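You operate a simulated robot arm through the tools that you are given. There is no shell and no other tool. Be economical: measure what you need, move in short steps, check, and stop when the job is done.

Carry out the task below with a simulated two-armed robot. There is one attempt and no reset: what you move stays moved.

## Task
Carry the cake box with both arms and set it on the far end of the long table.

The check looks at the end state, three seconds after you hand in, the way a careful person would. Anything else that was tipped, shoved, dropped, spilled or broken makes it a failure.

## Robot
Two 7-joint arms with two-finger grippers on one trunk, on a base that drives. Base frame: it is fixed to the floor where the robot stands at the start and does not move with it; the origin is under the middle of the robot, x ahead of it, y to its left, z up; the surface under the hand at the start is at about z = 780. Units: mm, degrees, N and s.
The left shoulder is at the start at [60, 123, 945], the right one opposite. With the tool pointing down near the work surface each hand reaches from about 340 to 800 mm from the robot's upright axis, wherever it stands, measured 20 degrees to its own side. Places, roughly: far end of the long table [-1400, 1400, 800]. Payload 1.47 kg a hand.
The tool frame of a hand sits at the grasp point between the pads (the TCP): z along the fingers, y along the line on which they close. The tips reach 16 mm beyond it. The gripper opens to 87 mm. The gripper's body begins 55 mm behind the TCP.
Orientation is that of the tool frame in the base frame, as [roll, pitch, yaw] about the fixed x, y, z axes, in that order (R = Rz(yaw) Ry(pitch) Rx(roll)). With the fingers straight down and closing along the base's y, the tool's x points along the base's -x, its y along +y and its z along -z.

## Interface
- The arms move only by the tool apply_moves. It takes "left_steps", "right_steps" or both (then of equal length, played together; a hand with none holds still); each is a list of rows, each an object (a shift or turn left out is 0, a gripper value left out holds the last) with "offset": the shift along the tool's x, y, z in mm, a list of three; "dr": the turn, a rotation vector about the tool's x, y, z in degrees, a list of three; "gripper": the closure in counts, from 0 (fully open) to 255 (shut). In form: [{"offset": [x, y, z], "dr": [wx, wy, wz], "gripper": gripper}, ...]. A call has 1 to 20 rows; each row is the pose to reach, as a shift and turn from the pose commanded when the call began, along the tool's axes at that moment. A row lasts 0.2 s, in which the tool goes at most 50 mm and 8.6 degrees; a call with a longer step from one row to the next is refused whole, and so is a gripper value outside its range. A pose out of reach is approached as far as the arm can. The call stops where the force on the tool passes 40 N (or 10 N more than at its start, if that is more) or the arm is blocked; 0.2 s more then pass. The fingers move at their own pace (about 153 mm/s each) and stop on an object; they squeeze with about 28 N. The grip force told is the motor's: it shows also when the fingers shut on nothing. Time passes only in rows, and 0.2 s behind the last, so rows that repeat a pose let the fingers close. It gives the time, the measured TCP pose, the force on the tool (base axes), the opening and the grip force at its end, in the units of the frame above (readings bear some noise), with the torque about the TCP (base axes, N m) and any sound that the robot's microphone picked up.
- Cameras (640 x 400 px; columns grow to the right, rows downward): "scene" is now at [85, -30.9, 1505.4]; the picture's right is [-0.37, -0.93, 0.00], its down [-0.66, 0.26, -0.71] and it looks along [0.66, -0.26, -0.71] (base axes); focal length 261 px, centre (320, 200). "left" rides on the left gripper at [73, -12, -90] in its tool frame; the picture's right is [0.16, 0.99, 0.00], its down [-0.72, 0.12, -0.68] and it looks along [-0.67, 0.11, 0.73] (tool axes); focal length 247 px, centre (320, 200). "right" rides on the right gripper at [73, 12, -90] in its tool frame; the picture's right is [-0.16, 0.99, 0.00], its down [-0.72, -0.12, -0.68] and it looks along [-0.67, -0.11, 0.73] (tool axes); focal length 247 px, centre (320, 200). There is no depth. A picture from a camera that has moved, and an enlarged one, comes with that camera's place and axes in the base frame and with its lens.
- camera(camera): a new picture of that camera. No time passes.
- lift_body(by): slides the trunk up (or, below 0, down) by that many mm; the arms and the scene camera ride with it, the base frame stays. It gives what a move gives, with no picture.
- drive_base(legs): drives the robot by 1 to 6 legs, each [ahead, left, turn to the left] in mm, mm and degrees, along the robot's own axes; the way and the turn of a leg run together, so that a leg with both is an arc; at most 1500 mm and 180 degrees a leg. The arms and the cameras ride along, it lands a little off, and it stops where it bumps. It gives what a move gives.
- aim_head(pan, tilt): turns the head with the scene camera to pan (to the left, within 120 degrees either way) and tilt (down, from -29 to 69), counted from straight ahead of the robot. It gives what a move gives.
- enlarge(camera, box): a new picture of the part [left, top, right, bottom] of that camera's present view, enlarged. No time passes.
- hand_in(): hands the job in; it is judged then, once.

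Go step by step. Nothing tells you exact positions but the pictures and the camera data: compare them with the known pose of the tool, close in by small moves and look again before you grip or let go. The budget is 120 turns and 108 pictures, counting those below and the enlarged ones. Unless the task says otherwise, let go and move clear before handing in.

The tools are called after "Call:" by a JSON object that holds its "op" and its "data". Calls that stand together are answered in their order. apply_moves: Moves the arms, as the interface text tells. Its arguments: {"type":"object","properties":{"left_steps":{"type":"array"},"right_steps":{"type":"array"}},"required":[]} The other tools are called the same way: lift_body (by) slides the trunk up or down; drive_base (legs) drives the base; aim_head (pan, tilt) turns the head that bears the scene camera; camera (camera) takes a picture; enlarge (camera, box) takes an enlarged picture of a part of a camera's view; hand_in () hands the job in.

At the start:

```text
t: 0.0
left_position: [627.2, 146.6, 985.8]
left_orientation: [-179.9, 0.0, -180.0]
left_force: [0.7, 0.1, -0.1]
left_wrist_torque: [0.01, -0.01, 0.0]
left_finger_gap: 87.1
left_finger_force: 0.1
right_position: [491.2, -415.7, 1057.5]
right_orientation: [180.0, -0.1, 180.0]
right_force: [-0.6, -0.4, -0.6]
right_wrist_torque: [-0.01, -0.01, 0.02]
right_finger_gap: 87.0
right_finger_force: 0.0
trunk travel left (down, up): [-100.0, 130.0]
robot x, y, heading: [-2.7, 0.5, -0.2]
head pan, tilt: [-21.9, 45.0]
```

scene: 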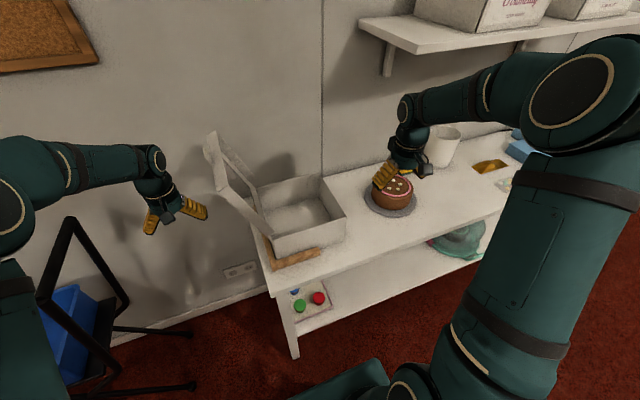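
right: 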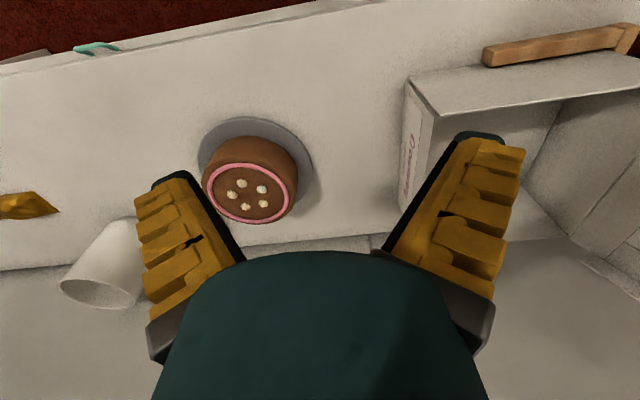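
left: 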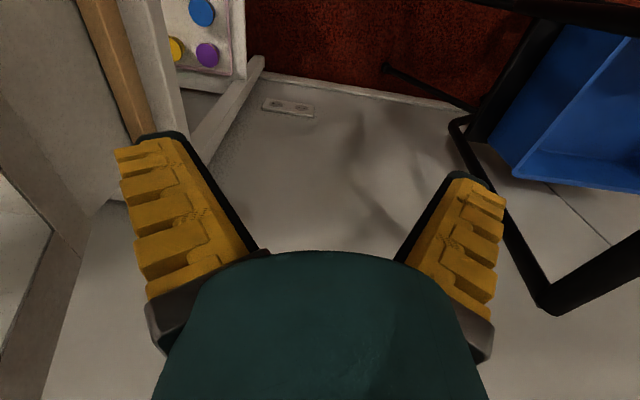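

I see an open white box at the left end of a bench against the wall, with a cake on a plate to its right. I'll look closer at the box and then find the long table behind the robot.

Call:
{"op": "enlarge", "data": {"camera": "scene", "box": [180, 110, 440, 370]}}

Call:
{"op": "aim_head", "data": {"pan": 120, "tilt": 30}}

Call:
{"op": "camera", "data": {"camera": "scene"}}

```text
1.54 times, centred on (310, 240) of scene
camera zoom: at [85.0, -30.9, 1505.4], right [-0.37, -0.93, 0.0], down [-0.66, 0.26, -0.71], along [0.66, -0.26, -0.71], focal length 402 px, centre (335, 138)
```

zoom: 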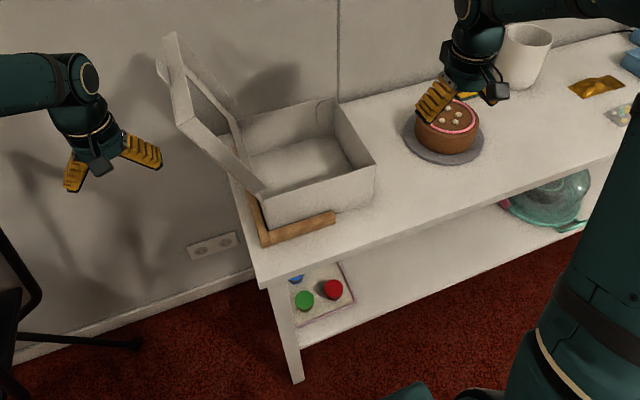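

```text
t: 2.2
left_position: [627.6, 146.6, 986.6]
left_orientation: [-179.9, 0.0, -180.0]
left_force: [0.5, -0.8, -0.4]
left_wrist_torque: [0.0, 0.02, -0.02]
left_finger_gap: 87.0
left_finger_force: 0.0
right_position: [492.1, -414.4, 1057.4]
right_orientation: [179.9, -0.1, -180.0]
right_force: [0.2, -0.1, -0.3]
right_wrist_torque: [-0.01, 0.0, 0.02]
right_finger_gap: 86.9
right_finger_force: 0.0
trunk travel left (down, up): [-100.0, 130.0]
robot x, y, heading: [-0.3, 0.8, 0.1]
head pan, tilt: [120.0, 30.0]
```

```text
103 pictures are left
camera scene: at [-35.6, 77.8, 1528.0], right [0.87, 0.5, 0.0], down [0.25, -0.43, -0.87], along [-0.43, 0.75, -0.5], focal length 261 px, centre (320, 200)
```

scene: 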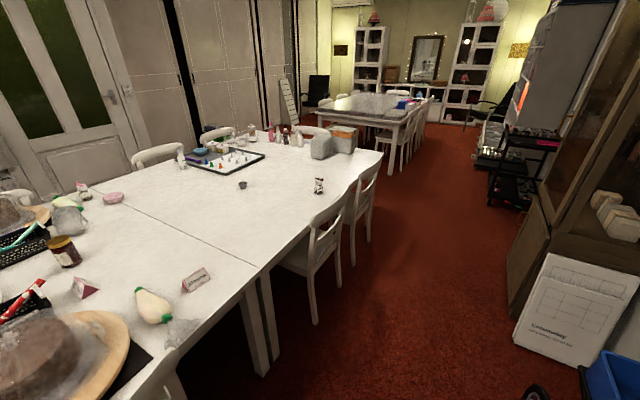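

The long table runs behind and left of the robot; the far end carries a board game and small items. Zooming in on it to find free space, and on the box.

Call:
{"op": "enlarge", "data": {"camera": "scene", "box": [130, 100, 390, 262]}}

Call:
{"op": "aim_head", "data": {"pan": -10, "tilt": 55}}

Call:
{"op": "camera", "data": {"camera": "scene"}}

```text
2.46 times, centred on (260, 181) of scene
camera zoom: at [-35.6, 77.8, 1528.0], right [0.87, 0.5, 0.0], down [0.25, -0.43, -0.87], along [-0.43, 0.75, -0.5], focal length 643 px, centre (468, 247)
```

zoom: 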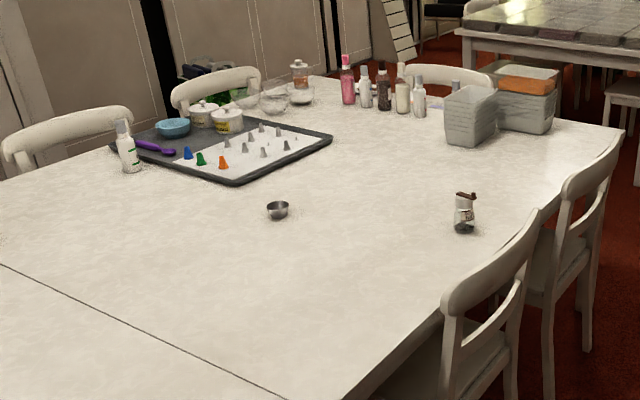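

```text
t: 4.4
left_position: [626.7, 146.4, 986.3]
left_orientation: [180.0, 0.0, -180.0]
left_force: [-0.4, -0.9, -0.3]
left_wrist_torque: [0.0, 0.0, 0.02]
left_finger_gap: 86.9
left_finger_force: 0.1
right_position: [490.8, -416.5, 1057.0]
right_orientation: [180.0, -0.1, 180.0]
right_force: [-0.8, -0.8, 0.0]
right_wrist_torque: [0.0, -0.01, 0.01]
right_finger_gap: 86.9
right_finger_force: 0.0
trunk travel left (down, up): [-100.0, 130.0]
robot x, y, heading: [-0.4, 3.1, 0.0]
head pan, tilt: [-10.0, 55.0]
```

```text
101 pictures are left
camera scene: at [80.6, -13.0, 1492.0], right [-0.17, -0.98, 0.0], down [-0.81, 0.14, -0.57], along [0.56, -0.1, -0.82], focal length 261 px, centre (320, 200)
```

scene: 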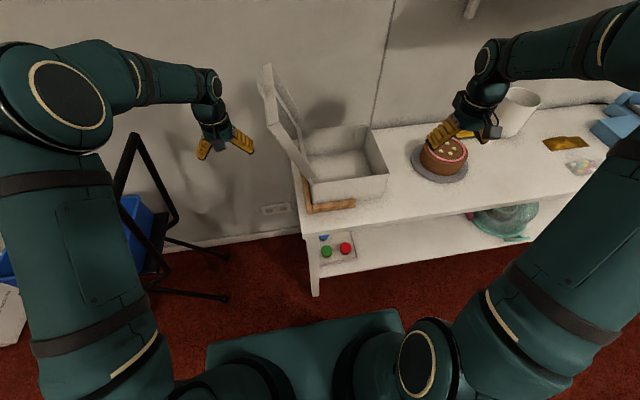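

The box seems to have a wooden piece beside or under it. Zooming in to understand that.

Call:
{"op": "enlarge", "data": {"camera": "scene", "box": [250, 55, 410, 225]}}

Call:
{"op": "enlarge", "data": {"camera": "right", "box": [380, 0, 640, 260]}}

Call:
{"op": "enlarge", "data": {"camera": "left", "box": [0, 0, 260, 260]}}

```text
2.35 times, centred on (330, 140) of scene
camera zoom: at [80.6, -13.0, 1492.0], right [-0.17, -0.98, 0.0], down [-0.81, 0.14, -0.57], along [0.56, -0.1, -0.82], focal length 615 px, centre (296, 341)
```

zoom: 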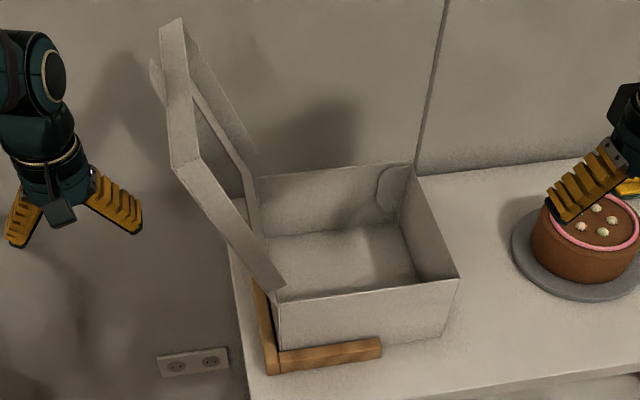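

```text
1.54 times, centred on (510, 130) of right
camera zoom: at [420.0, -406.0, 1148.1], right [0.16, 0.99, 0.0], down [0.72, -0.12, 0.68], along [0.67, -0.11, -0.73], focal length 380 px, centre (28, 308)
```

zoom: 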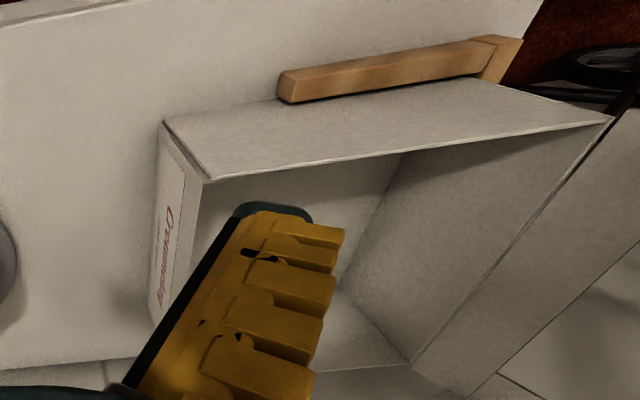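

```text
1.54 times, centred on (130, 130) of left
camera zoom: at [554.4, 134.3, 1075.6], right [-0.16, 0.99, 0.0], down [0.72, 0.12, 0.68], along [0.67, 0.11, -0.73], focal length 380 px, centre (612, 308)
```

zoom: 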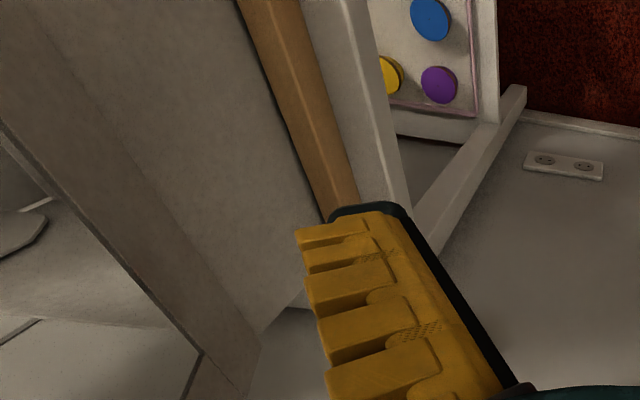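

The box is about 225 × 225 × 125 mm, centred near (655, −190), with its lid hinged on the left and a wooden corner fence at its front-left. Plan: left hand grips the front wall, right hand grips the right wall, then lift with the trunk. First I'll look over the route.

Call:
{"op": "aim_head", "data": {"pan": 60, "tilt": 40}}

Call:
{"op": "camera", "data": {"camera": "scene"}}

Call:
{"op": "aim_head", "data": {"pan": 120, "tilt": 60}}

Call:
{"op": "camera", "data": {"camera": "scene"}}

Call:
{"op": "aim_head", "data": {"pan": -120, "tilt": 50}}

Call:
{"op": "camera", "data": {"camera": "scene"}}

```text
t: 5.8
left_position: [625.8, 146.4, 985.8]
left_orientation: [-179.9, 0.0, 180.0]
left_force: [-0.3, 0.4, -0.1]
left_wrist_torque: [0.01, 0.0, -0.03]
left_finger_gap: 87.2
left_finger_force: 0.0
right_position: [490.1, -416.7, 1057.7]
right_orientation: [179.9, 0.0, 180.0]
right_force: [0.1, 0.0, 0.5]
right_wrist_torque: [0.02, -0.03, 0.0]
right_finger_gap: 87.0
right_finger_force: 0.0
trunk travel left (down, up): [-100.0, 130.0]
robot x, y, heading: [2.3, 0.8, 0.1]
head pan, tilt: [60.0, 40.0]
```

```text
97 pictures are left
camera scene: at [52.2, 73.1, 1512.6], right [0.87, -0.5, 0.0], down [-0.32, -0.56, -0.77], along [0.38, 0.66, -0.64], focal length 261 px, centre (320, 200)
```

scene: 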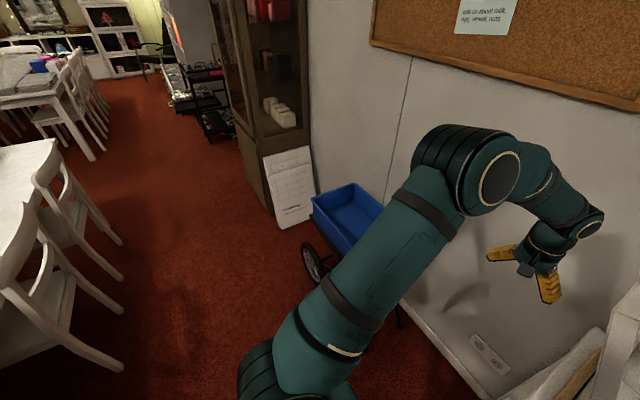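

```text
t: 7.1
left_position: [626.4, 146.3, 985.8]
left_orientation: [-179.9, 0.0, 179.9]
left_force: [0.2, 0.8, -0.4]
left_wrist_torque: [0.02, 0.03, 0.0]
left_finger_gap: 86.9
left_finger_force: 0.0
right_position: [490.7, -416.6, 1057.7]
right_orientation: [179.9, 0.0, -180.0]
right_force: [0.9, -0.4, -0.2]
right_wrist_torque: [-0.03, 0.0, 0.03]
right_finger_gap: 86.8
right_finger_force: 0.1
trunk travel left (down, up): [-100.0, 130.0]
robot x, y, heading: [1.2, 1.1, 0.1]
head pan, tilt: [120.0, 60.0]
```

```text
96 pictures are left
camera scene: at [-23.7, 57.3, 1485.9], right [0.87, 0.5, 0.0], down [0.43, -0.75, -0.5], along [-0.25, 0.43, -0.87], focal length 261 px, centre (320, 200)
```

scene: 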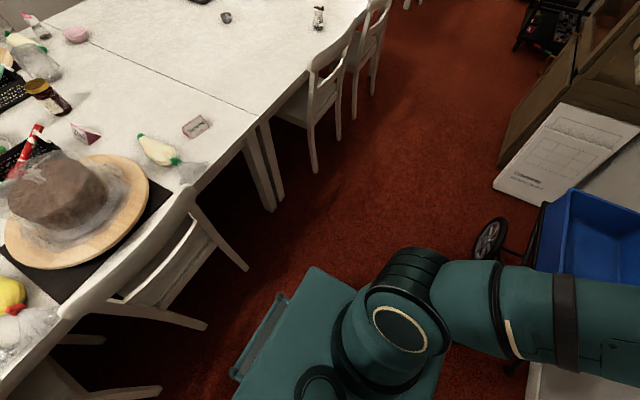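

```text
t: 10.5
left_position: [627.0, 146.7, 985.8]
left_orientation: [179.9, -0.1, 179.9]
left_force: [-1.0, 0.0, -0.4]
left_wrist_torque: [-0.01, 0.01, 0.0]
left_finger_gap: 86.7
left_finger_force: 0.1
right_position: [491.8, -416.1, 1058.3]
right_orientation: [180.0, 0.1, -180.0]
right_force: [-0.1, -0.5, -0.2]
right_wrist_torque: [0.01, -0.02, -0.01]
right_finger_gap: 87.1
right_finger_force: 0.1
trunk travel left (down, up): [-100.0, 130.0]
robot x, y, heading: [-3.6, 0.8, -0.1]
head pan, tilt: [-120.0, 50.0]
```

```text
95 pictures are left
camera scene: at [-28.9, -67.2, 1498.5], right [-0.87, 0.5, 0.0], down [0.38, 0.66, -0.64], along [-0.32, -0.56, -0.77], focal length 261 px, centre (320, 200)
```

scene: 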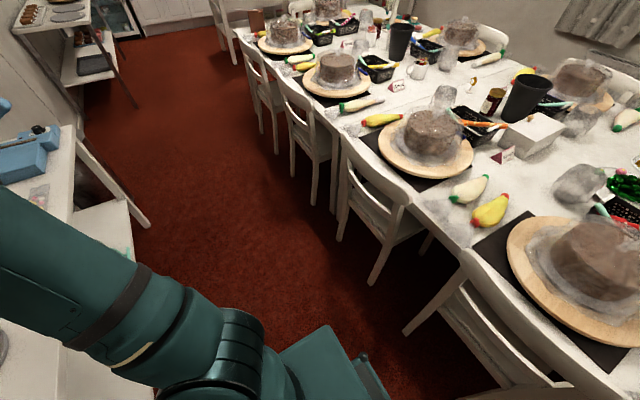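

The aisle runs between the table edge (x≈−600, chair backs to about −530) and the cart and cabinet (x≳500). Strafing right 150 mm centres the box between the arms; then I'll look again.

Call:
{"op": "drive_base", "data": {"legs": [[0, -150, 0]]}}

Call:
{"op": "aim_head", "data": {"pan": 0, "tilt": 50}}

Call:
{"op": "camera", "data": {"camera": "scene"}}

Call:
{"op": "enlarge", "data": {"camera": "scene", "box": [230, 60, 430, 220]}}

```text
t: 12.5
left_position: [627.4, -8.6, 986.2]
left_orientation: [180.0, 0.0, -180.0]
left_force: [0.6, 0.7, 0.5]
left_wrist_torque: [0.02, 0.02, 0.01]
left_finger_gap: 86.9
left_finger_force: 0.1
right_position: [491.5, -571.1, 1057.0]
right_orientation: [180.0, 0.1, 180.0]
right_force: [-0.1, -0.1, -0.4]
right_wrist_torque: [0.0, -0.01, -0.02]
right_finger_gap: 87.0
right_finger_force: 0.0
trunk travel left (down, up): [-100.0, 130.0]
robot x, y, heading: [2.8, -153.1, 0.1]
head pan, tilt: [-120.0, 50.0]
```

```text
t: 14.5
left_position: [627.0, -7.8, 985.9]
left_orientation: [180.0, 0.0, -179.9]
left_force: [0.1, 0.6, -0.2]
left_wrist_torque: [0.01, 0.0, -0.03]
left_finger_gap: 87.1
left_finger_force: 0.1
right_position: [490.7, -570.7, 1056.9]
right_orientation: [-180.0, 0.1, 180.0]
right_force: [-0.2, -0.1, 0.2]
right_wrist_torque: [0.04, -0.03, 0.0]
right_finger_gap: 87.1
right_finger_force: 0.1
trunk travel left (down, up): [-100.0, 130.0]
robot x, y, heading: [0.8, -156.7, -0.2]
head pan, tilt: [0.0, 50.0]
```

```text
94 pictures are left
camera scene: at [86.6, -155.2, 1498.5], right [0.0, -1.0, 0.0], down [-0.77, 0.0, -0.64], along [0.64, 0.0, -0.77], focal length 261 px, centre (320, 200)
```

scene: 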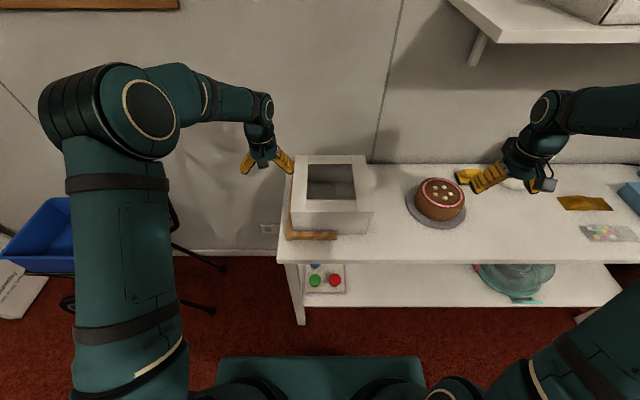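

```text
2.50 times, centred on (330, 140) of scene
camera zoom: at [86.6, -155.2, 1498.5], right [0.0, -1.0, 0.0], down [-0.77, 0.0, -0.64], along [0.64, 0.0, -0.77], focal length 653 px, centre (295, 350)
```

zoom: 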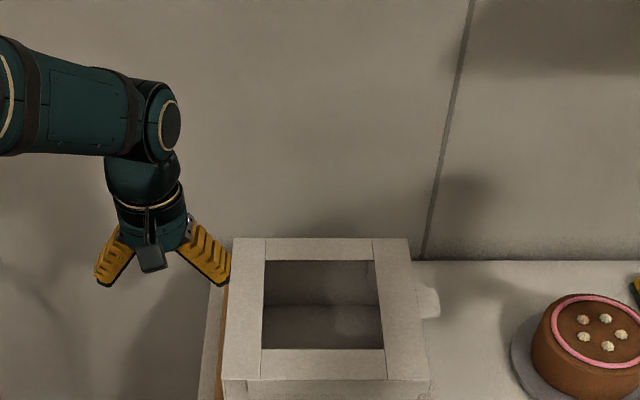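

The lid is now closed: my left hand evidently pushed it when strafing. I'll raise the left hand clear and inspect the box closely.

Call:
{"op": "apply_moves", "data": {"left_steps": [{"offset": [0, 0, -40]}, {"offset": [0, 40, -80]}, {"offset": [0, 80, -100]}], "right_steps": [{"offset": [0, 0, 0]}, {"offset": [0, 30, 0]}, {"offset": [0, 60, 0]}]}}

Call:
{"op": "camera", "data": {"camera": "right"}}

Call:
{"op": "camera", "data": {"camera": "left"}}

Call:
{"op": "enlarge", "data": {"camera": "scene", "box": [260, 130, 400, 250]}}

```text
refused: row 2 steps farther than a row can; nothing moved
```

```text
92 pictures are left
camera right: at [419.9, -560.7, 1148.1], right [0.16, 0.99, 0.0], down [0.72, -0.12, 0.68], along [0.67, -0.11, -0.73], focal length 247 px, centre (320, 200)
```

right: 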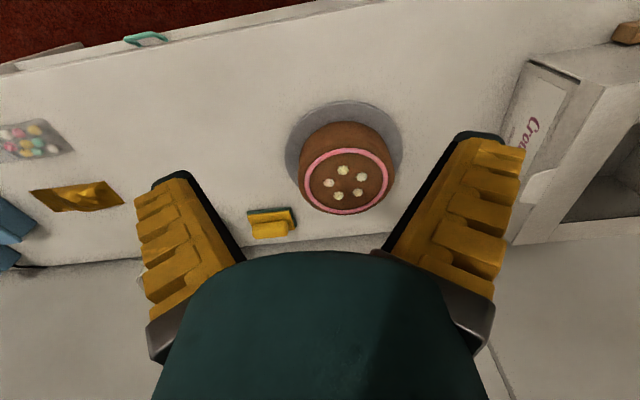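

```text
91 pictures are left
camera left: at [554.4, -20.4, 1075.6], right [-0.16, 0.99, 0.0], down [0.72, 0.12, 0.68], along [0.67, 0.11, -0.73], focal length 247 px, centre (320, 200)
```

left: 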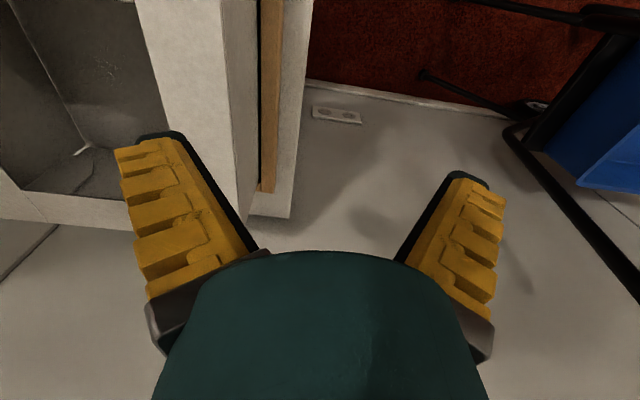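

```text
3.33 times, centred on (330, 190) of scene
camera zoom: at [86.6, -155.2, 1498.5], right [0.0, -1.0, 0.0], down [-0.77, 0.0, -0.64], along [0.64, 0.0, -0.77], focal length 871 px, centre (287, 233)
```

zoom: 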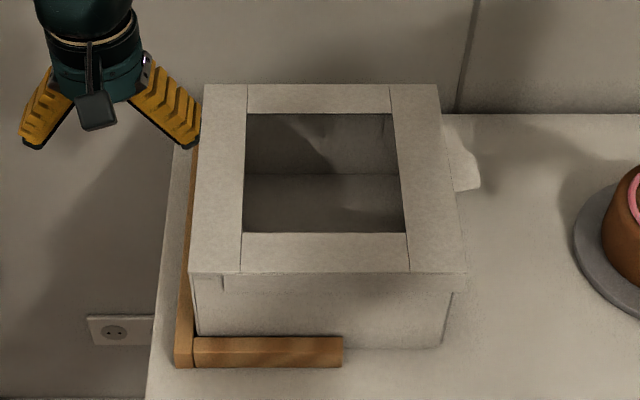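

The box is closed with a small tab sticking out on its right side, at about (669, −330, 905). A wall grip is the firmest hold, so I plan to reopen the lid by lifting that tab. First I'll clear the left hand and shift the right hand for a good look.

Call:
{"op": "apply_moves", "data": {"left_steps": [{"offset": [0, 0, -40]}, {"offset": [20, 35, -60]}, {"offset": [60, 60, -60]}, {"offset": [100, 85, -60]}, {"offset": [135, 110, -60]}], "right_steps": [{"offset": [0, 0, -20]}, {"offset": [0, 45, -20]}, {"offset": [0, 90, -20]}, {"offset": [0, 135, -20]}, {"offset": [0, 160, -20]}]}}

Call:
{"op": "camera", "data": {"camera": "right"}}

Call:
{"op": "camera", "data": {"camera": "scene"}}

```text
t: 15.7
left_position: [489.7, 99.1, 1044.2]
left_orientation: [-180.0, 0.0, -180.0]
left_force: [0.4, -0.5, 0.5]
left_wrist_torque: [-0.01, 0.02, 0.01]
left_finger_gap: 87.1
left_finger_force: 0.0
right_position: [487.8, -412.0, 1080.7]
right_orientation: [179.9, -0.1, 179.9]
right_force: [-0.5, 0.6, 0.7]
right_wrist_torque: [-0.03, -0.02, -0.02]
right_finger_gap: 86.7
right_finger_force: 0.0
trunk travel left (down, up): [-100.0, 130.0]
robot x, y, heading: [0.1, -156.0, -0.1]
head pan, tilt: [0.0, 50.0]
```

```text
89 pictures are left
camera right: at [417.6, -401.1, 1170.9], right [0.16, 0.99, 0.0], down [0.72, -0.12, 0.68], along [0.67, -0.11, -0.73], focal length 247 px, centre (320, 200)
```

right: 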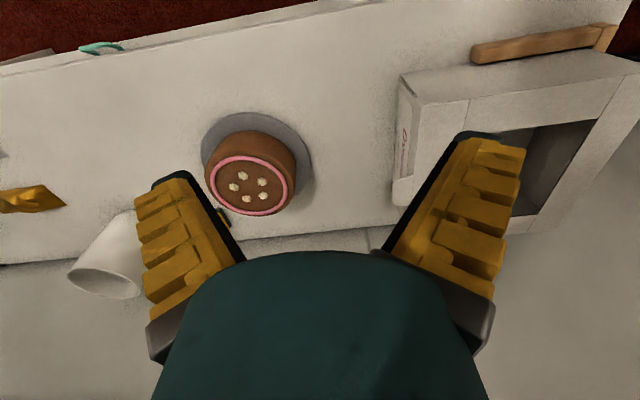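

```text
88 pictures are left
camera scene: at [85.7, -154.7, 1498.5], right [0.0, -1.0, 0.0], down [-0.77, 0.0, -0.64], along [0.64, 0.0, -0.77], focal length 261 px, centre (320, 200)
```

scene: 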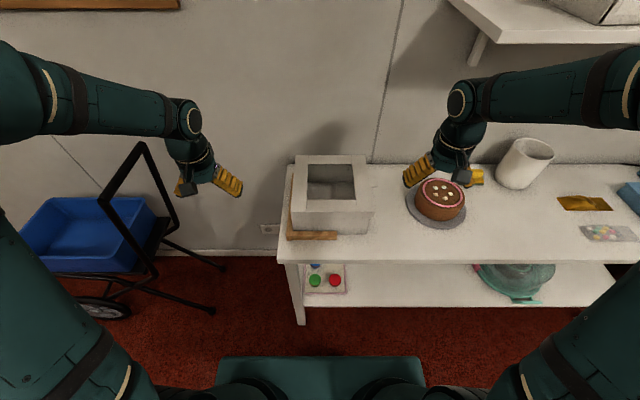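

Everything else is undisturbed. Now I tilt the right hand 40°, shut its fingers, and bring it above the gap right of the tab.

Call:
{"op": "apply_moves", "data": {"right_steps": [{"offset": [-40, 10, 0], "dr": [-8, 0, 0], "gripper": 255}, {"offset": [-80, 20, 0], "dr": [-16, 0, 0]}, {"offset": [-120, 30, 0], "dr": [-24, 0, 0]}, {"offset": [-155, 36, 20], "dr": [-32, 0, 0]}, {"offset": [-181, 38, 50], "dr": [-40, 0, 0]}, {"offset": [-181, 38, 80], "dr": [-40, 0, 0]}]}}

Call:
{"op": "camera", "data": {"camera": "right"}}

Call:
{"op": "enlarge", "data": {"camera": "scene", "box": [280, 100, 480, 250]}}

```text
t: 17.1
left_position: [492.2, 98.5, 1045.0]
left_orientation: [-180.0, 0.1, 180.0]
left_force: [-0.6, -0.3, 0.2]
left_wrist_torque: [-0.02, 0.05, -0.01]
left_finger_gap: 87.0
left_finger_force: 0.0
right_position: [674.1, -372.2, 997.0]
right_orientation: [139.9, -0.1, -180.0]
right_force: [0.3, -0.1, 0.3]
right_wrist_torque: [-0.03, 0.02, 0.01]
right_finger_gap: 0.1
right_finger_force: 27.8
trunk travel left (down, up): [-100.0, 130.0]
robot x, y, heading: [2.9, -150.9, -0.0]
head pan, tilt: [0.0, 50.0]
```

```text
87 pictures are left
camera right: at [603.3, -421.7, 1073.8], right [0.16, 0.76, 0.64], down [0.72, -0.53, 0.45], along [0.67, 0.39, -0.63], focal length 247 px, centre (320, 200)
```

right: 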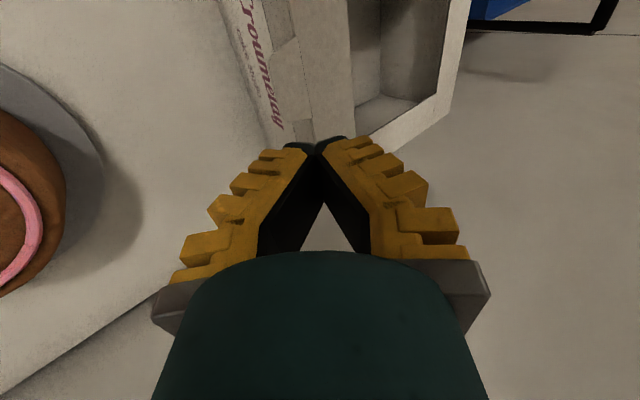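

```text
2.67 times, centred on (380, 175) of scene
camera zoom: at [86.5, -155.0, 1498.5], right [0.0, -1.0, 0.0], down [-0.77, 0.0, -0.64], along [0.64, 0.0, -0.77], focal length 697 px, centre (160, 267)
```

zoom: 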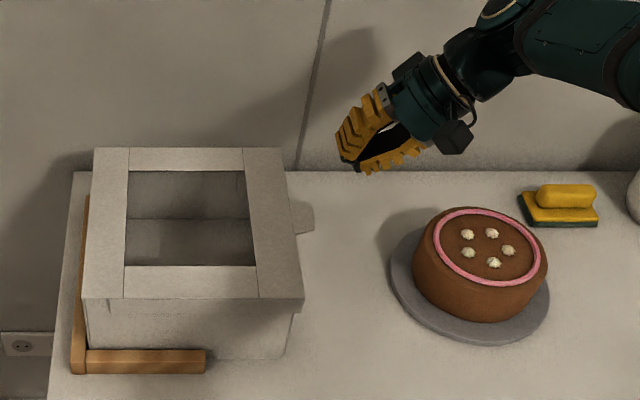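

The tab is visible at about (660, −333, 905). I lower the closed fingers beside it, then slide them 30 mm under it.

Call:
{"op": "apply_moves", "data": {"right_steps": [{"offset": [6, -25, 29.8]}, {"offset": [12, -50, 59.6]}, {"offset": [12, -70, 83.4]}, {"offset": [12, -82.3, 98.1]}, {"offset": [12, -71, 108]}, {"offset": [12, -59.3, 117.4]}]}}

Call:
{"op": "camera", "data": {"camera": "right"}}

Call:
{"op": "enlarge", "data": {"camera": "scene", "box": [280, 100, 480, 250]}}

```text
t: 18.5
left_position: [492.5, 97.3, 1045.2]
left_orientation: [179.9, 0.0, 179.9]
left_force: [0.1, 0.0, -0.4]
left_wrist_torque: [-0.01, -0.01, 0.01]
left_finger_gap: 87.1
left_finger_force: 0.0
right_position: [656.7, -345.5, 867.4]
right_orientation: [140.1, 0.0, 179.8]
right_force: [-1.2, -7.7, 1.9]
right_wrist_torque: [0.37, -0.04, 0.01]
right_finger_gap: 0.0
right_finger_force: 27.9
trunk travel left (down, up): [-100.0, 130.0]
robot x, y, heading: [-1.5, -154.3, -0.4]
head pan, tilt: [0.0, 50.0]
```

```text
85 pictures are left
camera right: at [585.9, -395.0, 944.8], right [0.16, 0.76, 0.63], down [0.72, -0.53, 0.45], along [0.67, 0.39, -0.63], focal length 247 px, centre (320, 200)
```

right: 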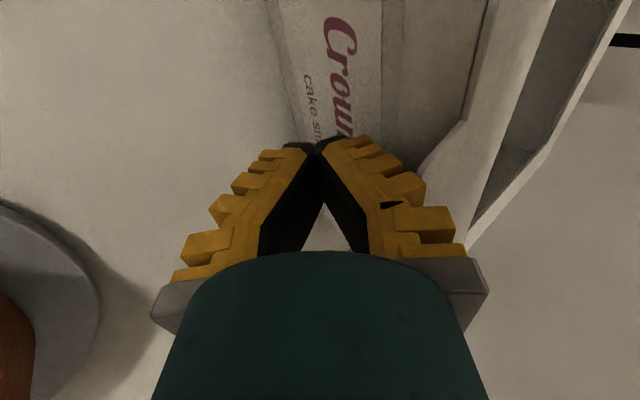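

```text
2.67 times, centred on (380, 175) of scene
camera zoom: at [86.1, -156.9, 1498.5], right [0.0, -1.0, 0.0], down [-0.77, 0.0, -0.64], along [0.64, 0.0, -0.77], focal length 697 px, centre (160, 267)
```

zoom: 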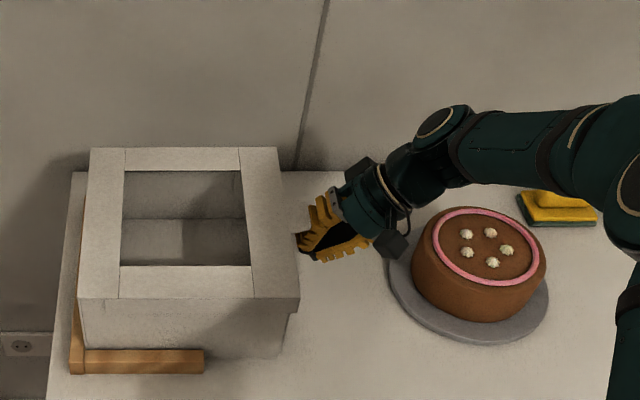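

The fingers press on the tab's underside lightly (about 8 N). Now I raise them along the lid's arc.

Call:
{"op": "apply_moves", "data": {"right_steps": [{"offset": [0, 13, -15]}, {"offset": [0, 27, -29]}, {"offset": [0, 42, -41]}, {"offset": [0, 57, -50]}, {"offset": [0, 72, -57.4]}]}}

Call:
{"op": "camera", "data": {"camera": "right"}}

Call:
{"op": "enlarge", "data": {"camera": "scene", "box": [260, 80, 480, 250]}}

```text
t: 19.7
left_position: [491.1, 99.2, 1044.5]
left_orientation: [-180.0, 0.0, -180.0]
left_force: [-0.2, 0.6, 0.5]
left_wrist_torque: [0.0, 0.03, 0.0]
left_finger_gap: 87.0
left_finger_force: 0.1
right_position: [658.9, -325.2, 960.5]
right_orientation: [140.0, 0.0, 180.0]
right_force: [-1.0, -0.8, 0.3]
right_wrist_torque: [0.01, -0.01, 0.02]
right_finger_gap: 0.1
right_finger_force: 28.2
trunk travel left (down, up): [-100.0, 130.0]
robot x, y, heading: [-1.1, -157.9, -0.1]
head pan, tilt: [0.0, 50.0]
```

```text
83 pictures are left
camera right: at [587.7, -374.3, 1037.3], right [0.16, 0.76, 0.63], down [0.72, -0.53, 0.45], along [0.67, 0.39, -0.63], focal length 247 px, centre (320, 200)
```

right: 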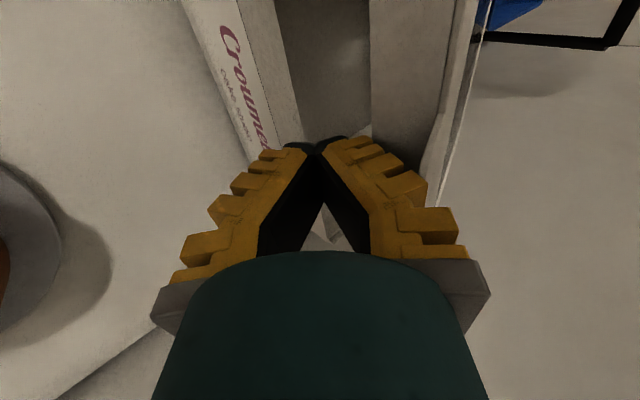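

```text
2.35 times, centred on (370, 165) of scene
camera zoom: at [86.3, -155.0, 1498.5], right [0.0, -1.0, 0.0], down [-0.77, 0.0, -0.64], along [0.64, 0.0, -0.77], focal length 615 px, centre (202, 282)
```

zoom: 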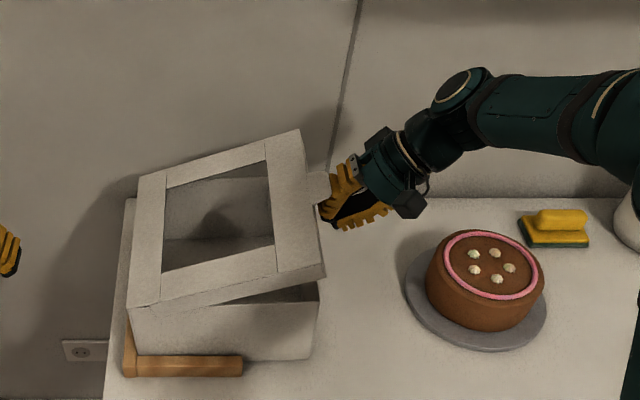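

The lid is rising, at about 20°. I continue along the arc to about 60°.

Call:
{"op": "apply_moves", "data": {"right_steps": [{"offset": [0, 25, -8]}, {"offset": [0, 50, -16]}, {"offset": [0, 75, -23]}, {"offset": [0, 100, -28]}, {"offset": [0, 121, -32]}, {"offset": [0, 142, -34.5]}, {"offset": [0, 163, -36]}, {"offset": [0, 183, -36.6]}]}}

Call:
{"op": "enlarge", "data": {"camera": "scene", "box": [230, 30, 480, 250]}}

Call:
{"op": "camera", "data": {"camera": "left"}}

```text
t: 21.5
left_position: [491.1, 99.2, 1045.0]
left_orientation: [179.9, 0.0, 180.0]
left_force: [0.4, 0.3, 0.3]
left_wrist_torque: [-0.02, -0.02, 0.0]
left_finger_gap: 86.9
left_finger_force: 0.0
right_position: [660.0, -206.3, 1107.3]
right_orientation: [140.0, 0.0, -180.0]
right_force: [-0.9, 0.3, -0.6]
right_wrist_torque: [-0.02, -0.02, -0.02]
right_finger_gap: 0.3
right_finger_force: 27.7
trunk travel left (down, up): [-100.0, 130.0]
robot x, y, heading: [0.8, -154.1, -0.2]
head pan, tilt: [0.0, 50.0]
```

```text
1.82 times, centred on (355, 140) of scene
camera zoom: at [86.5, -154.7, 1498.5], right [0.0, -1.0, 0.0], down [-0.77, 0.0, -0.64], along [0.64, 0.0, -0.77], focal length 475 px, centre (256, 309)
```

zoom: 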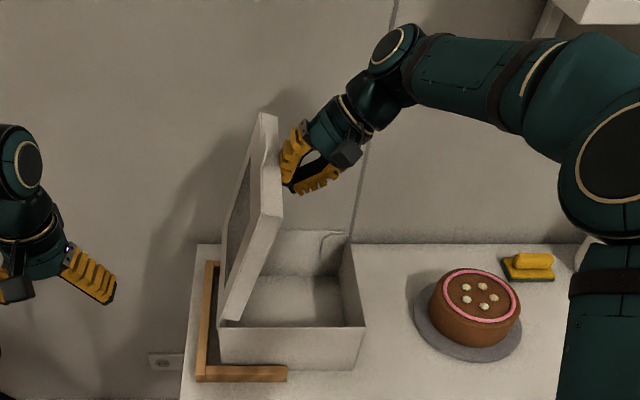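

```text
80 pictures are left
camera left: at [419.4, 87.2, 1134.2], right [-0.16, 0.99, 0.0], down [0.72, 0.12, 0.68], along [0.67, 0.11, -0.73], focal length 247 px, centre (320, 200)
```

left: 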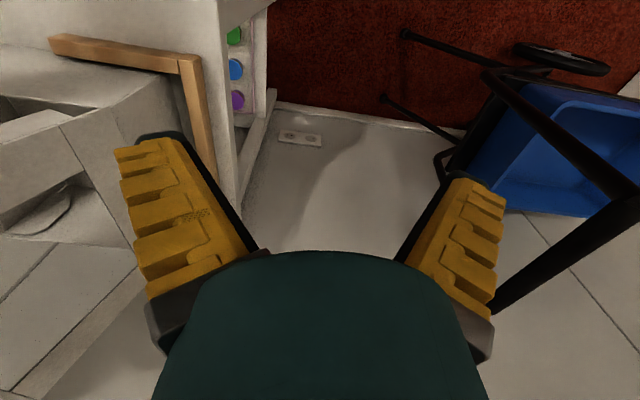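

The lid is around 65°. I push it on past vertical towards its earlier resting angle.

Call:
{"op": "apply_moves", "data": {"right_steps": [{"offset": [0, 27, 8]}, {"offset": [0, 54, 18]}, {"offset": [0, 80, 29]}, {"offset": [0, 105, 42.6]}, {"offset": [0, 119, 58]}, {"offset": [0, 131, 72]}, {"offset": [0, 142, 87]}]}}

Call:
{"op": "enlarge", "data": {"camera": "scene", "box": [230, 30, 480, 250]}}

```text
t: 23.1
left_position: [492.0, 99.8, 1044.2]
left_orientation: [-180.0, 0.0, 180.0]
left_force: [1.0, -0.1, 0.1]
left_wrist_torque: [0.02, 0.0, 0.04]
left_finger_gap: 87.2
left_finger_force: 0.2
right_position: [658.2, -40.9, 1130.0]
right_orientation: [140.0, 0.0, -180.0]
right_force: [0.2, -0.2, -1.0]
right_wrist_torque: [-0.03, 0.0, -0.01]
right_finger_gap: 0.1
right_finger_force: 27.7
trunk travel left (down, up): [-100.0, 130.0]
robot x, y, heading: [-3.7, -162.0, 0.1]
head pan, tilt: [0.0, 50.0]
```

```text
1.82 times, centred on (355, 140) of scene
camera zoom: at [86.9, -154.7, 1498.4], right [0.0, -1.0, 0.0], down [-0.77, 0.0, -0.64], along [0.64, 0.0, -0.77], focal length 475 px, centre (256, 309)
```

zoom: 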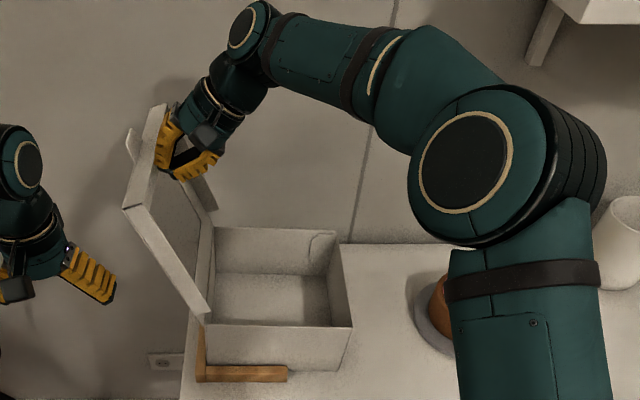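

The lid is open as it was at first. I back the hand off to the right and check that it stays.

Call:
{"op": "apply_moves", "data": {"right_steps": [{"offset": [0, -15, -13]}, {"offset": [0, -40, -33]}, {"offset": [0, -70, -58]}, {"offset": [0, -100, -84]}, {"offset": [0, -125, -105]}]}}

Call:
{"op": "enlarge", "data": {"camera": "scene", "box": [230, 30, 480, 250]}}

Call:
{"op": "camera", "data": {"camera": "left"}}

```text
t: 24.3
left_position: [492.1, 98.2, 1044.4]
left_orientation: [-180.0, -0.1, -179.9]
left_force: [-0.1, -0.1, -0.2]
left_wrist_torque: [0.01, 0.02, -0.02]
left_finger_gap: 87.1
left_finger_force: 0.1
right_position: [658.6, -208.6, 1129.2]
right_orientation: [140.0, 0.0, -179.9]
right_force: [0.5, 0.4, -0.7]
right_wrist_torque: [-0.01, 0.0, -0.01]
right_finger_gap: 0.1
right_finger_force: 28.0
trunk travel left (down, up): [-100.0, 130.0]
robot x, y, heading: [-1.5, -155.3, -0.4]
head pan, tilt: [0.0, 50.0]
```

```text
1.82 times, centred on (355, 140) of scene
camera zoom: at [86.5, -155.9, 1498.5], right [0.0, -1.0, 0.0], down [-0.77, 0.0, -0.64], along [0.64, 0.0, -0.77], focal length 475 px, centre (256, 309)
```

zoom: 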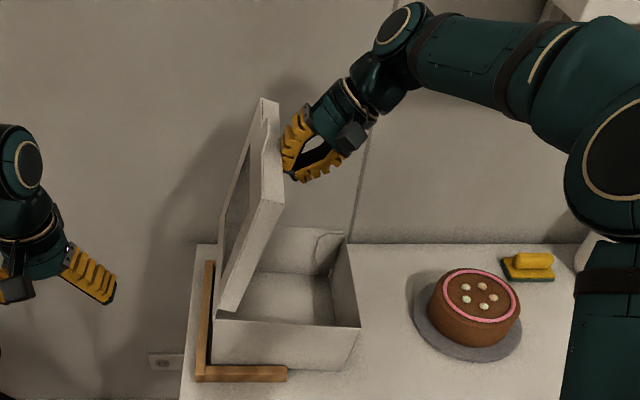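

```text
77 pictures are left
camera left: at [419.5, 86.2, 1134.4], right [-0.16, 0.99, 0.0], down [0.72, 0.12, 0.68], along [0.67, 0.11, -0.73], focal length 247 px, centre (320, 200)
```

left: 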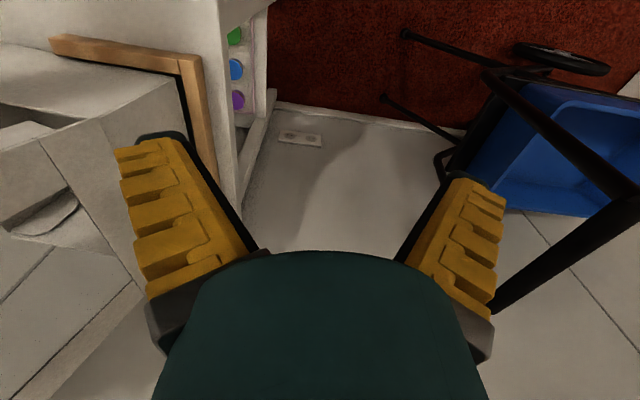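

The lid came back with the hand to about 65°, either snagged on the finger ridges or falling after it. I withdraw a little further to see which.

Call:
{"op": "apply_moves", "data": {"right_steps": [{"offset": [0, -20, -7]}, {"offset": [0, -40, -14]}]}}

Call:
{"op": "enlarge", "data": {"camera": "scene", "box": [230, 30, 480, 250]}}

```text
t: 24.9
left_position: [491.7, 98.2, 1046.3]
left_orientation: [180.0, 0.0, 180.0]
left_force: [-0.5, -0.1, -0.2]
left_wrist_torque: [-0.01, -0.02, -0.01]
left_finger_gap: 87.3
left_finger_force: 0.0
right_position: [660.5, -246.7, 1115.1]
right_orientation: [140.0, 0.0, 180.0]
right_force: [0.1, 0.8, 0.3]
right_wrist_torque: [-0.02, -0.01, -0.01]
right_finger_gap: 0.2
right_finger_force: 27.7
trunk travel left (down, up): [-100.0, 130.0]
robot x, y, heading: [1.9, -153.4, -0.1]
head pan, tilt: [0.0, 50.0]
```

```text
1.82 times, centred on (355, 140) of scene
camera zoom: at [86.8, -155.3, 1498.4], right [0.0, -1.0, 0.0], down [-0.77, 0.0, -0.64], along [0.64, 0.0, -0.77], focal length 475 px, centre (256, 309)
```

zoom: 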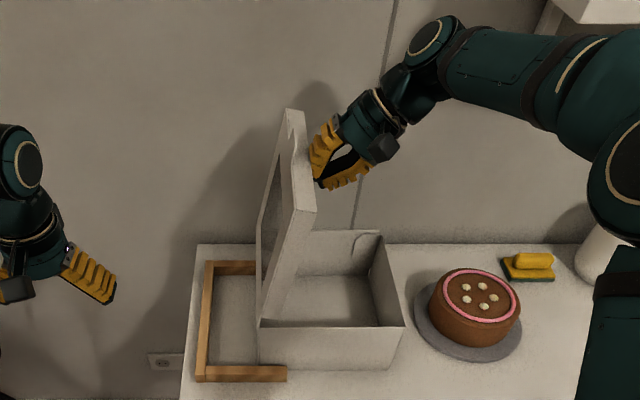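

The hand is snagged on the lid and dragged the box about 60 mm to the right. I stop pulling and look at how it's caught.

Call:
{"op": "camera", "data": {"camera": "right"}}

Call:
{"op": "enlarge", "data": {"camera": "scene", "box": [310, 70, 400, 150]}}

Call:
{"op": "enlarge", "data": {"camera": "left", "box": [0, 60, 200, 400]}}

```text
75 pictures are left
camera right: at [589.4, -296.8, 1192.0], right [0.16, 0.76, 0.64], down [0.72, -0.53, 0.45], along [0.67, 0.39, -0.63], focal length 247 px, centre (320, 200)
```

right: 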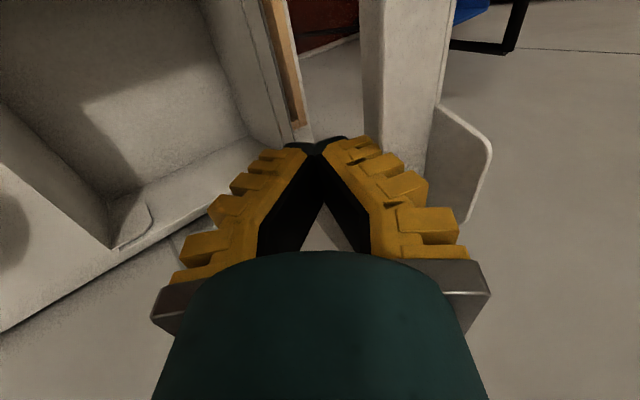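

```text
5.00 times, centred on (355, 110) of scene
camera zoom: at [86.8, -155.3, 1498.4], right [0.0, -1.0, 0.0], down [-0.77, 0.0, -0.64], along [0.64, 0.0, -0.77], focal length 1307 px, centre (145, 650)
```

zoom: 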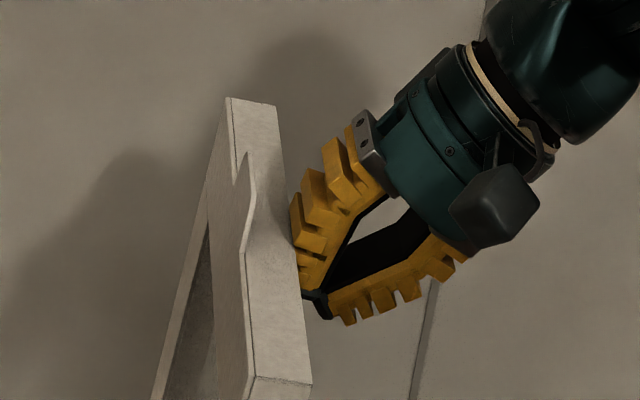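

```text
1.18 times, centred on (100, 230) of left
camera zoom: at [419.7, 86.7, 1134.2], right [-0.16, 0.99, 0.0], down [0.72, 0.12, 0.68], along [0.67, 0.11, -0.73], focal length 291 px, centre (579, 165)
```

zoom: 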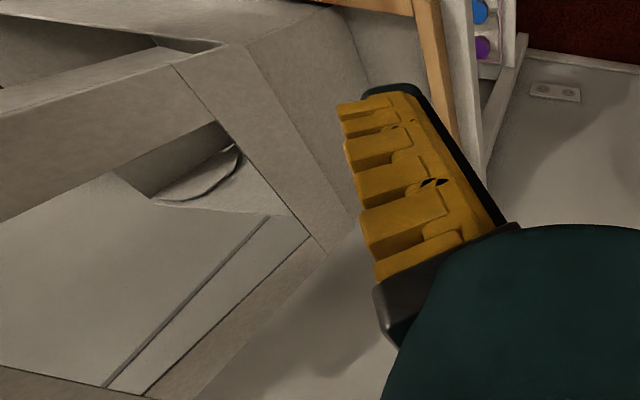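

The ridged finger surface is against the lid rim, probably with a tooth caught. I nudge forward along the fingers to free the tooth, then move straight away from the surface by a small amount.

Call:
{"op": "apply_moves", "data": {"right_steps": [{"offset": [0, 0, 6]}, {"offset": [0, -10, 8]}, {"offset": [0, -20, 12]}]}}

Call:
{"op": "enlarge", "data": {"camera": "scene", "box": [230, 30, 480, 250]}}

```text
t: 25.7
left_position: [491.9, 99.6, 1045.1]
left_orientation: [-180.0, 0.0, 180.0]
left_force: [-0.1, 0.0, -0.6]
left_wrist_torque: [-0.04, 0.01, 0.02]
left_finger_gap: 87.0
left_finger_force: 0.1
right_position: [658.8, -254.4, 1091.9]
right_orientation: [140.0, -0.1, -180.0]
right_force: [1.1, -0.7, 2.4]
right_wrist_torque: [0.05, -0.03, 0.01]
right_finger_gap: 0.0
right_finger_force: 28.7
trunk travel left (down, up): [-100.0, 130.0]
robot x, y, heading: [0.5, -157.1, 0.3]
head pan, tilt: [0.0, 50.0]
```

```text
1.82 times, centred on (355, 140) of scene
camera zoom: at [86.5, -155.3, 1498.4], right [0.0, -1.0, 0.0], down [-0.77, 0.0, -0.64], along [0.64, 0.0, -0.77], focal length 475 px, centre (256, 309)
```

zoom: 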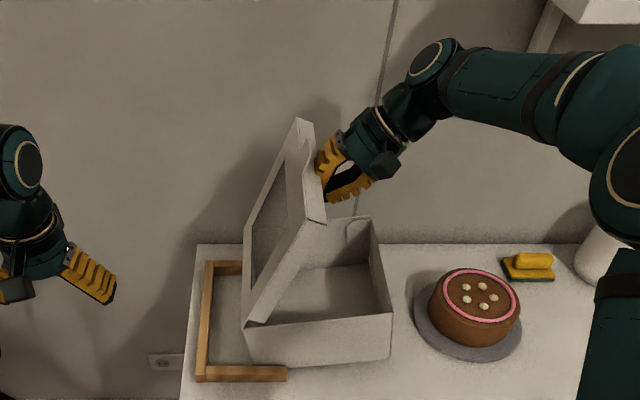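

The lid leans on the ridged finger under its own weight, and friction drags the light box. I'll push it up and over again, then withdraw perpendicular to the finger surface so the teeth can't hook.

Call:
{"op": "apply_moves", "data": {"right_steps": [{"offset": [0, 20, -2]}, {"offset": [0, 45, 2]}, {"offset": [0, 70, 10]}, {"offset": [0, 95, 20]}, {"offset": [0, 115, 32]}, {"offset": [0, 134.5, 45]}]}}

Call:
{"op": "enlarge", "data": {"camera": "scene", "box": [230, 30, 480, 250]}}

```text
t: 27.1
left_position: [491.9, 98.6, 1044.2]
left_orientation: [179.9, 0.0, 180.0]
left_force: [0.3, 1.2, -0.4]
left_wrist_torque: [-0.02, -0.03, 0.04]
left_finger_gap: 86.6
left_finger_force: 0.0
right_position: [659.3, -120.7, 1145.0]
right_orientation: [140.0, 0.0, -179.9]
right_force: [0.1, -0.8, -1.2]
right_wrist_torque: [0.01, 0.02, 0.01]
right_finger_gap: 0.0
right_finger_force: 27.9
trunk travel left (down, up): [-100.0, 130.0]
robot x, y, heading: [2.1, -152.1, 0.0]
head pan, tilt: [0.0, 50.0]
```

```text
1.82 times, centred on (355, 140) of scene
camera zoom: at [86.7, -154.6, 1498.4], right [0.0, -1.0, 0.0], down [-0.77, 0.0, -0.64], along [0.64, 0.0, -0.77], focal length 475 px, centre (256, 309)
```

zoom: 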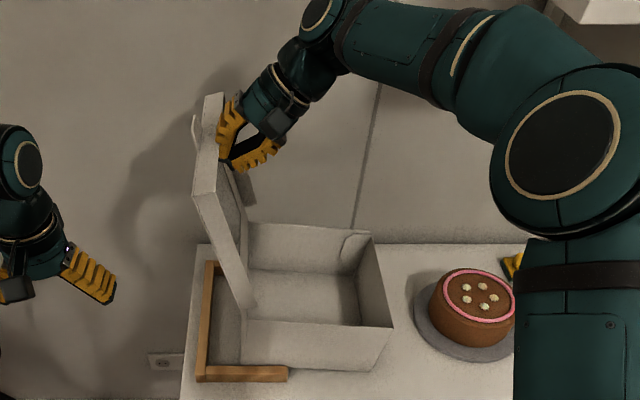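

The lid is past vertical and the box sits clear of the fence's left rail. I push to about 115°, then withdraw perpendicular to the finger surface.

Call:
{"op": "apply_moves", "data": {"right_steps": [{"offset": [0, 10, 18]}, {"offset": [0, 20, 36]}, {"offset": [0, 32, 56]}, {"offset": [0, 32, 56]}, {"offset": [0, 12, 56]}, {"offset": [0, -8, 56]}]}}

Call:
{"op": "enlarge", "data": {"camera": "scene", "box": [230, 30, 480, 250]}}

```text
t: 28.5
left_position: [491.2, 97.7, 1044.7]
left_orientation: [-180.0, 0.0, -180.0]
left_force: [-0.2, 0.0, 0.9]
left_wrist_torque: [0.03, 0.03, -0.02]
left_finger_gap: 87.1
left_finger_force: 0.0
right_position: [658.5, -95.1, 1094.9]
right_orientation: [140.0, 0.0, 180.0]
right_force: [0.8, -0.4, -0.1]
right_wrist_torque: [0.02, 0.0, 0.01]
right_finger_gap: 0.0
right_finger_force: 27.7
trunk travel left (down, up): [-100.0, 130.0]
robot x, y, heading: [-3.2, -155.4, -0.1]
head pan, tilt: [0.0, 50.0]
```

```text
1.82 times, centred on (355, 140) of scene
camera zoom: at [86.6, -155.7, 1498.5], right [0.0, -1.0, 0.0], down [-0.77, 0.0, -0.64], along [0.64, 0.0, -0.77], focal length 475 px, centre (256, 309)
```

zoom: 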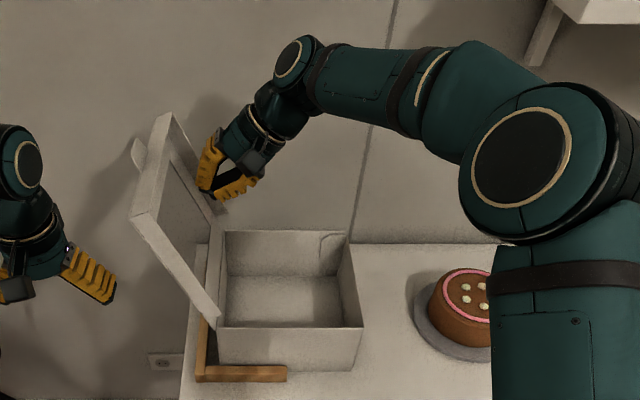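

It worked: the lid stays open and the hand is clear. I pull the right hand away, straighten it, and open its fingers.

Call:
{"op": "apply_moves", "data": {"right_steps": [{"offset": [0, -23, -19]}, {"offset": [0, -54, -45]}, {"offset": [0, -85, -71]}, {"offset": [0, -115, -97], "dr": [8, 0, 0]}, {"offset": [0, -140, -120], "dr": [16, 0, 0]}, {"offset": [0, -155, -145], "dr": [24, 0, 0]}, {"offset": [0, -165, -155], "dr": [32, 0, 0], "gripper": 100}, {"offset": [0, -165, -160], "dr": [40, 0, 0], "gripper": 0}]}}

Call:
{"op": "camera", "data": {"camera": "scene"}}

Call:
{"op": "camera", "data": {"camera": "right"}}

Call:
{"op": "enlarge", "data": {"camera": "scene", "box": [250, 80, 410, 250]}}

```text
t: 30.3
left_position: [491.4, 98.8, 1045.0]
left_orientation: [-180.0, 0.0, 180.0]
left_force: [-0.2, -0.8, -0.5]
left_wrist_torque: [-0.04, 0.02, -0.04]
left_finger_gap: 87.1
left_finger_force: 0.1
right_position: [660.8, -320.9, 1114.8]
right_orientation: [-179.9, 0.1, 180.0]
right_force: [0.2, 0.2, 0.1]
right_wrist_torque: [0.0, -0.01, -0.01]
right_finger_gap: 87.0
right_finger_force: 0.1
trunk travel left (down, up): [-100.0, 130.0]
robot x, y, heading: [0.4, -154.9, 0.2]
head pan, tilt: [0.0, 50.0]
```

```text
69 pictures are left
camera scene: at [86.5, -154.4, 1498.5], right [0.0, -1.0, 0.0], down [-0.77, 0.0, -0.64], along [0.64, 0.0, -0.77], focal length 261 px, centre (320, 200)
```

scene: 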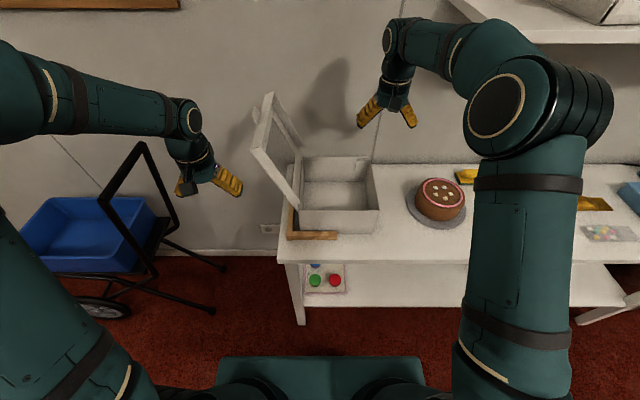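

```text
68 pictures are left
camera right: at [589.4, -310.4, 1205.2], right [0.16, 0.99, 0.0], down [0.72, -0.11, 0.68], along [0.67, -0.11, -0.73], focal length 247 px, centre (320, 200)
```

right: 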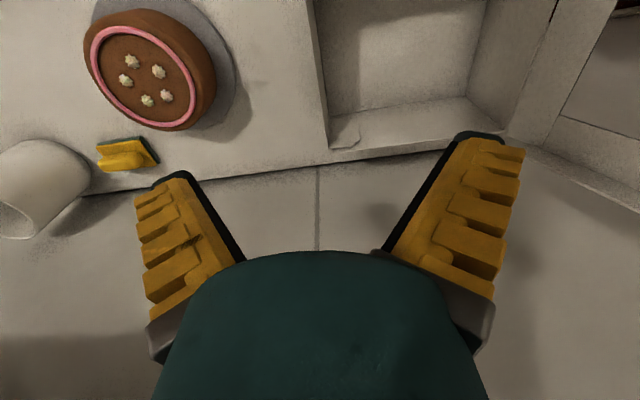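

```text
2.35 times, centred on (330, 165) of scene
camera zoom: at [86.5, -154.4, 1498.5], right [0.0, -1.0, 0.0], down [-0.77, 0.0, -0.64], along [0.64, 0.0, -0.77], focal length 615 px, centre (296, 282)
```

zoom: 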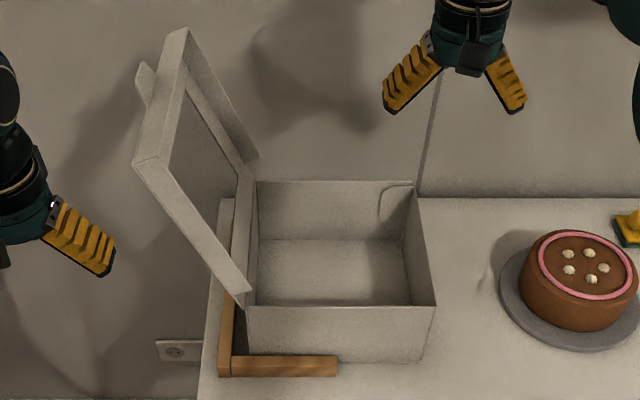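

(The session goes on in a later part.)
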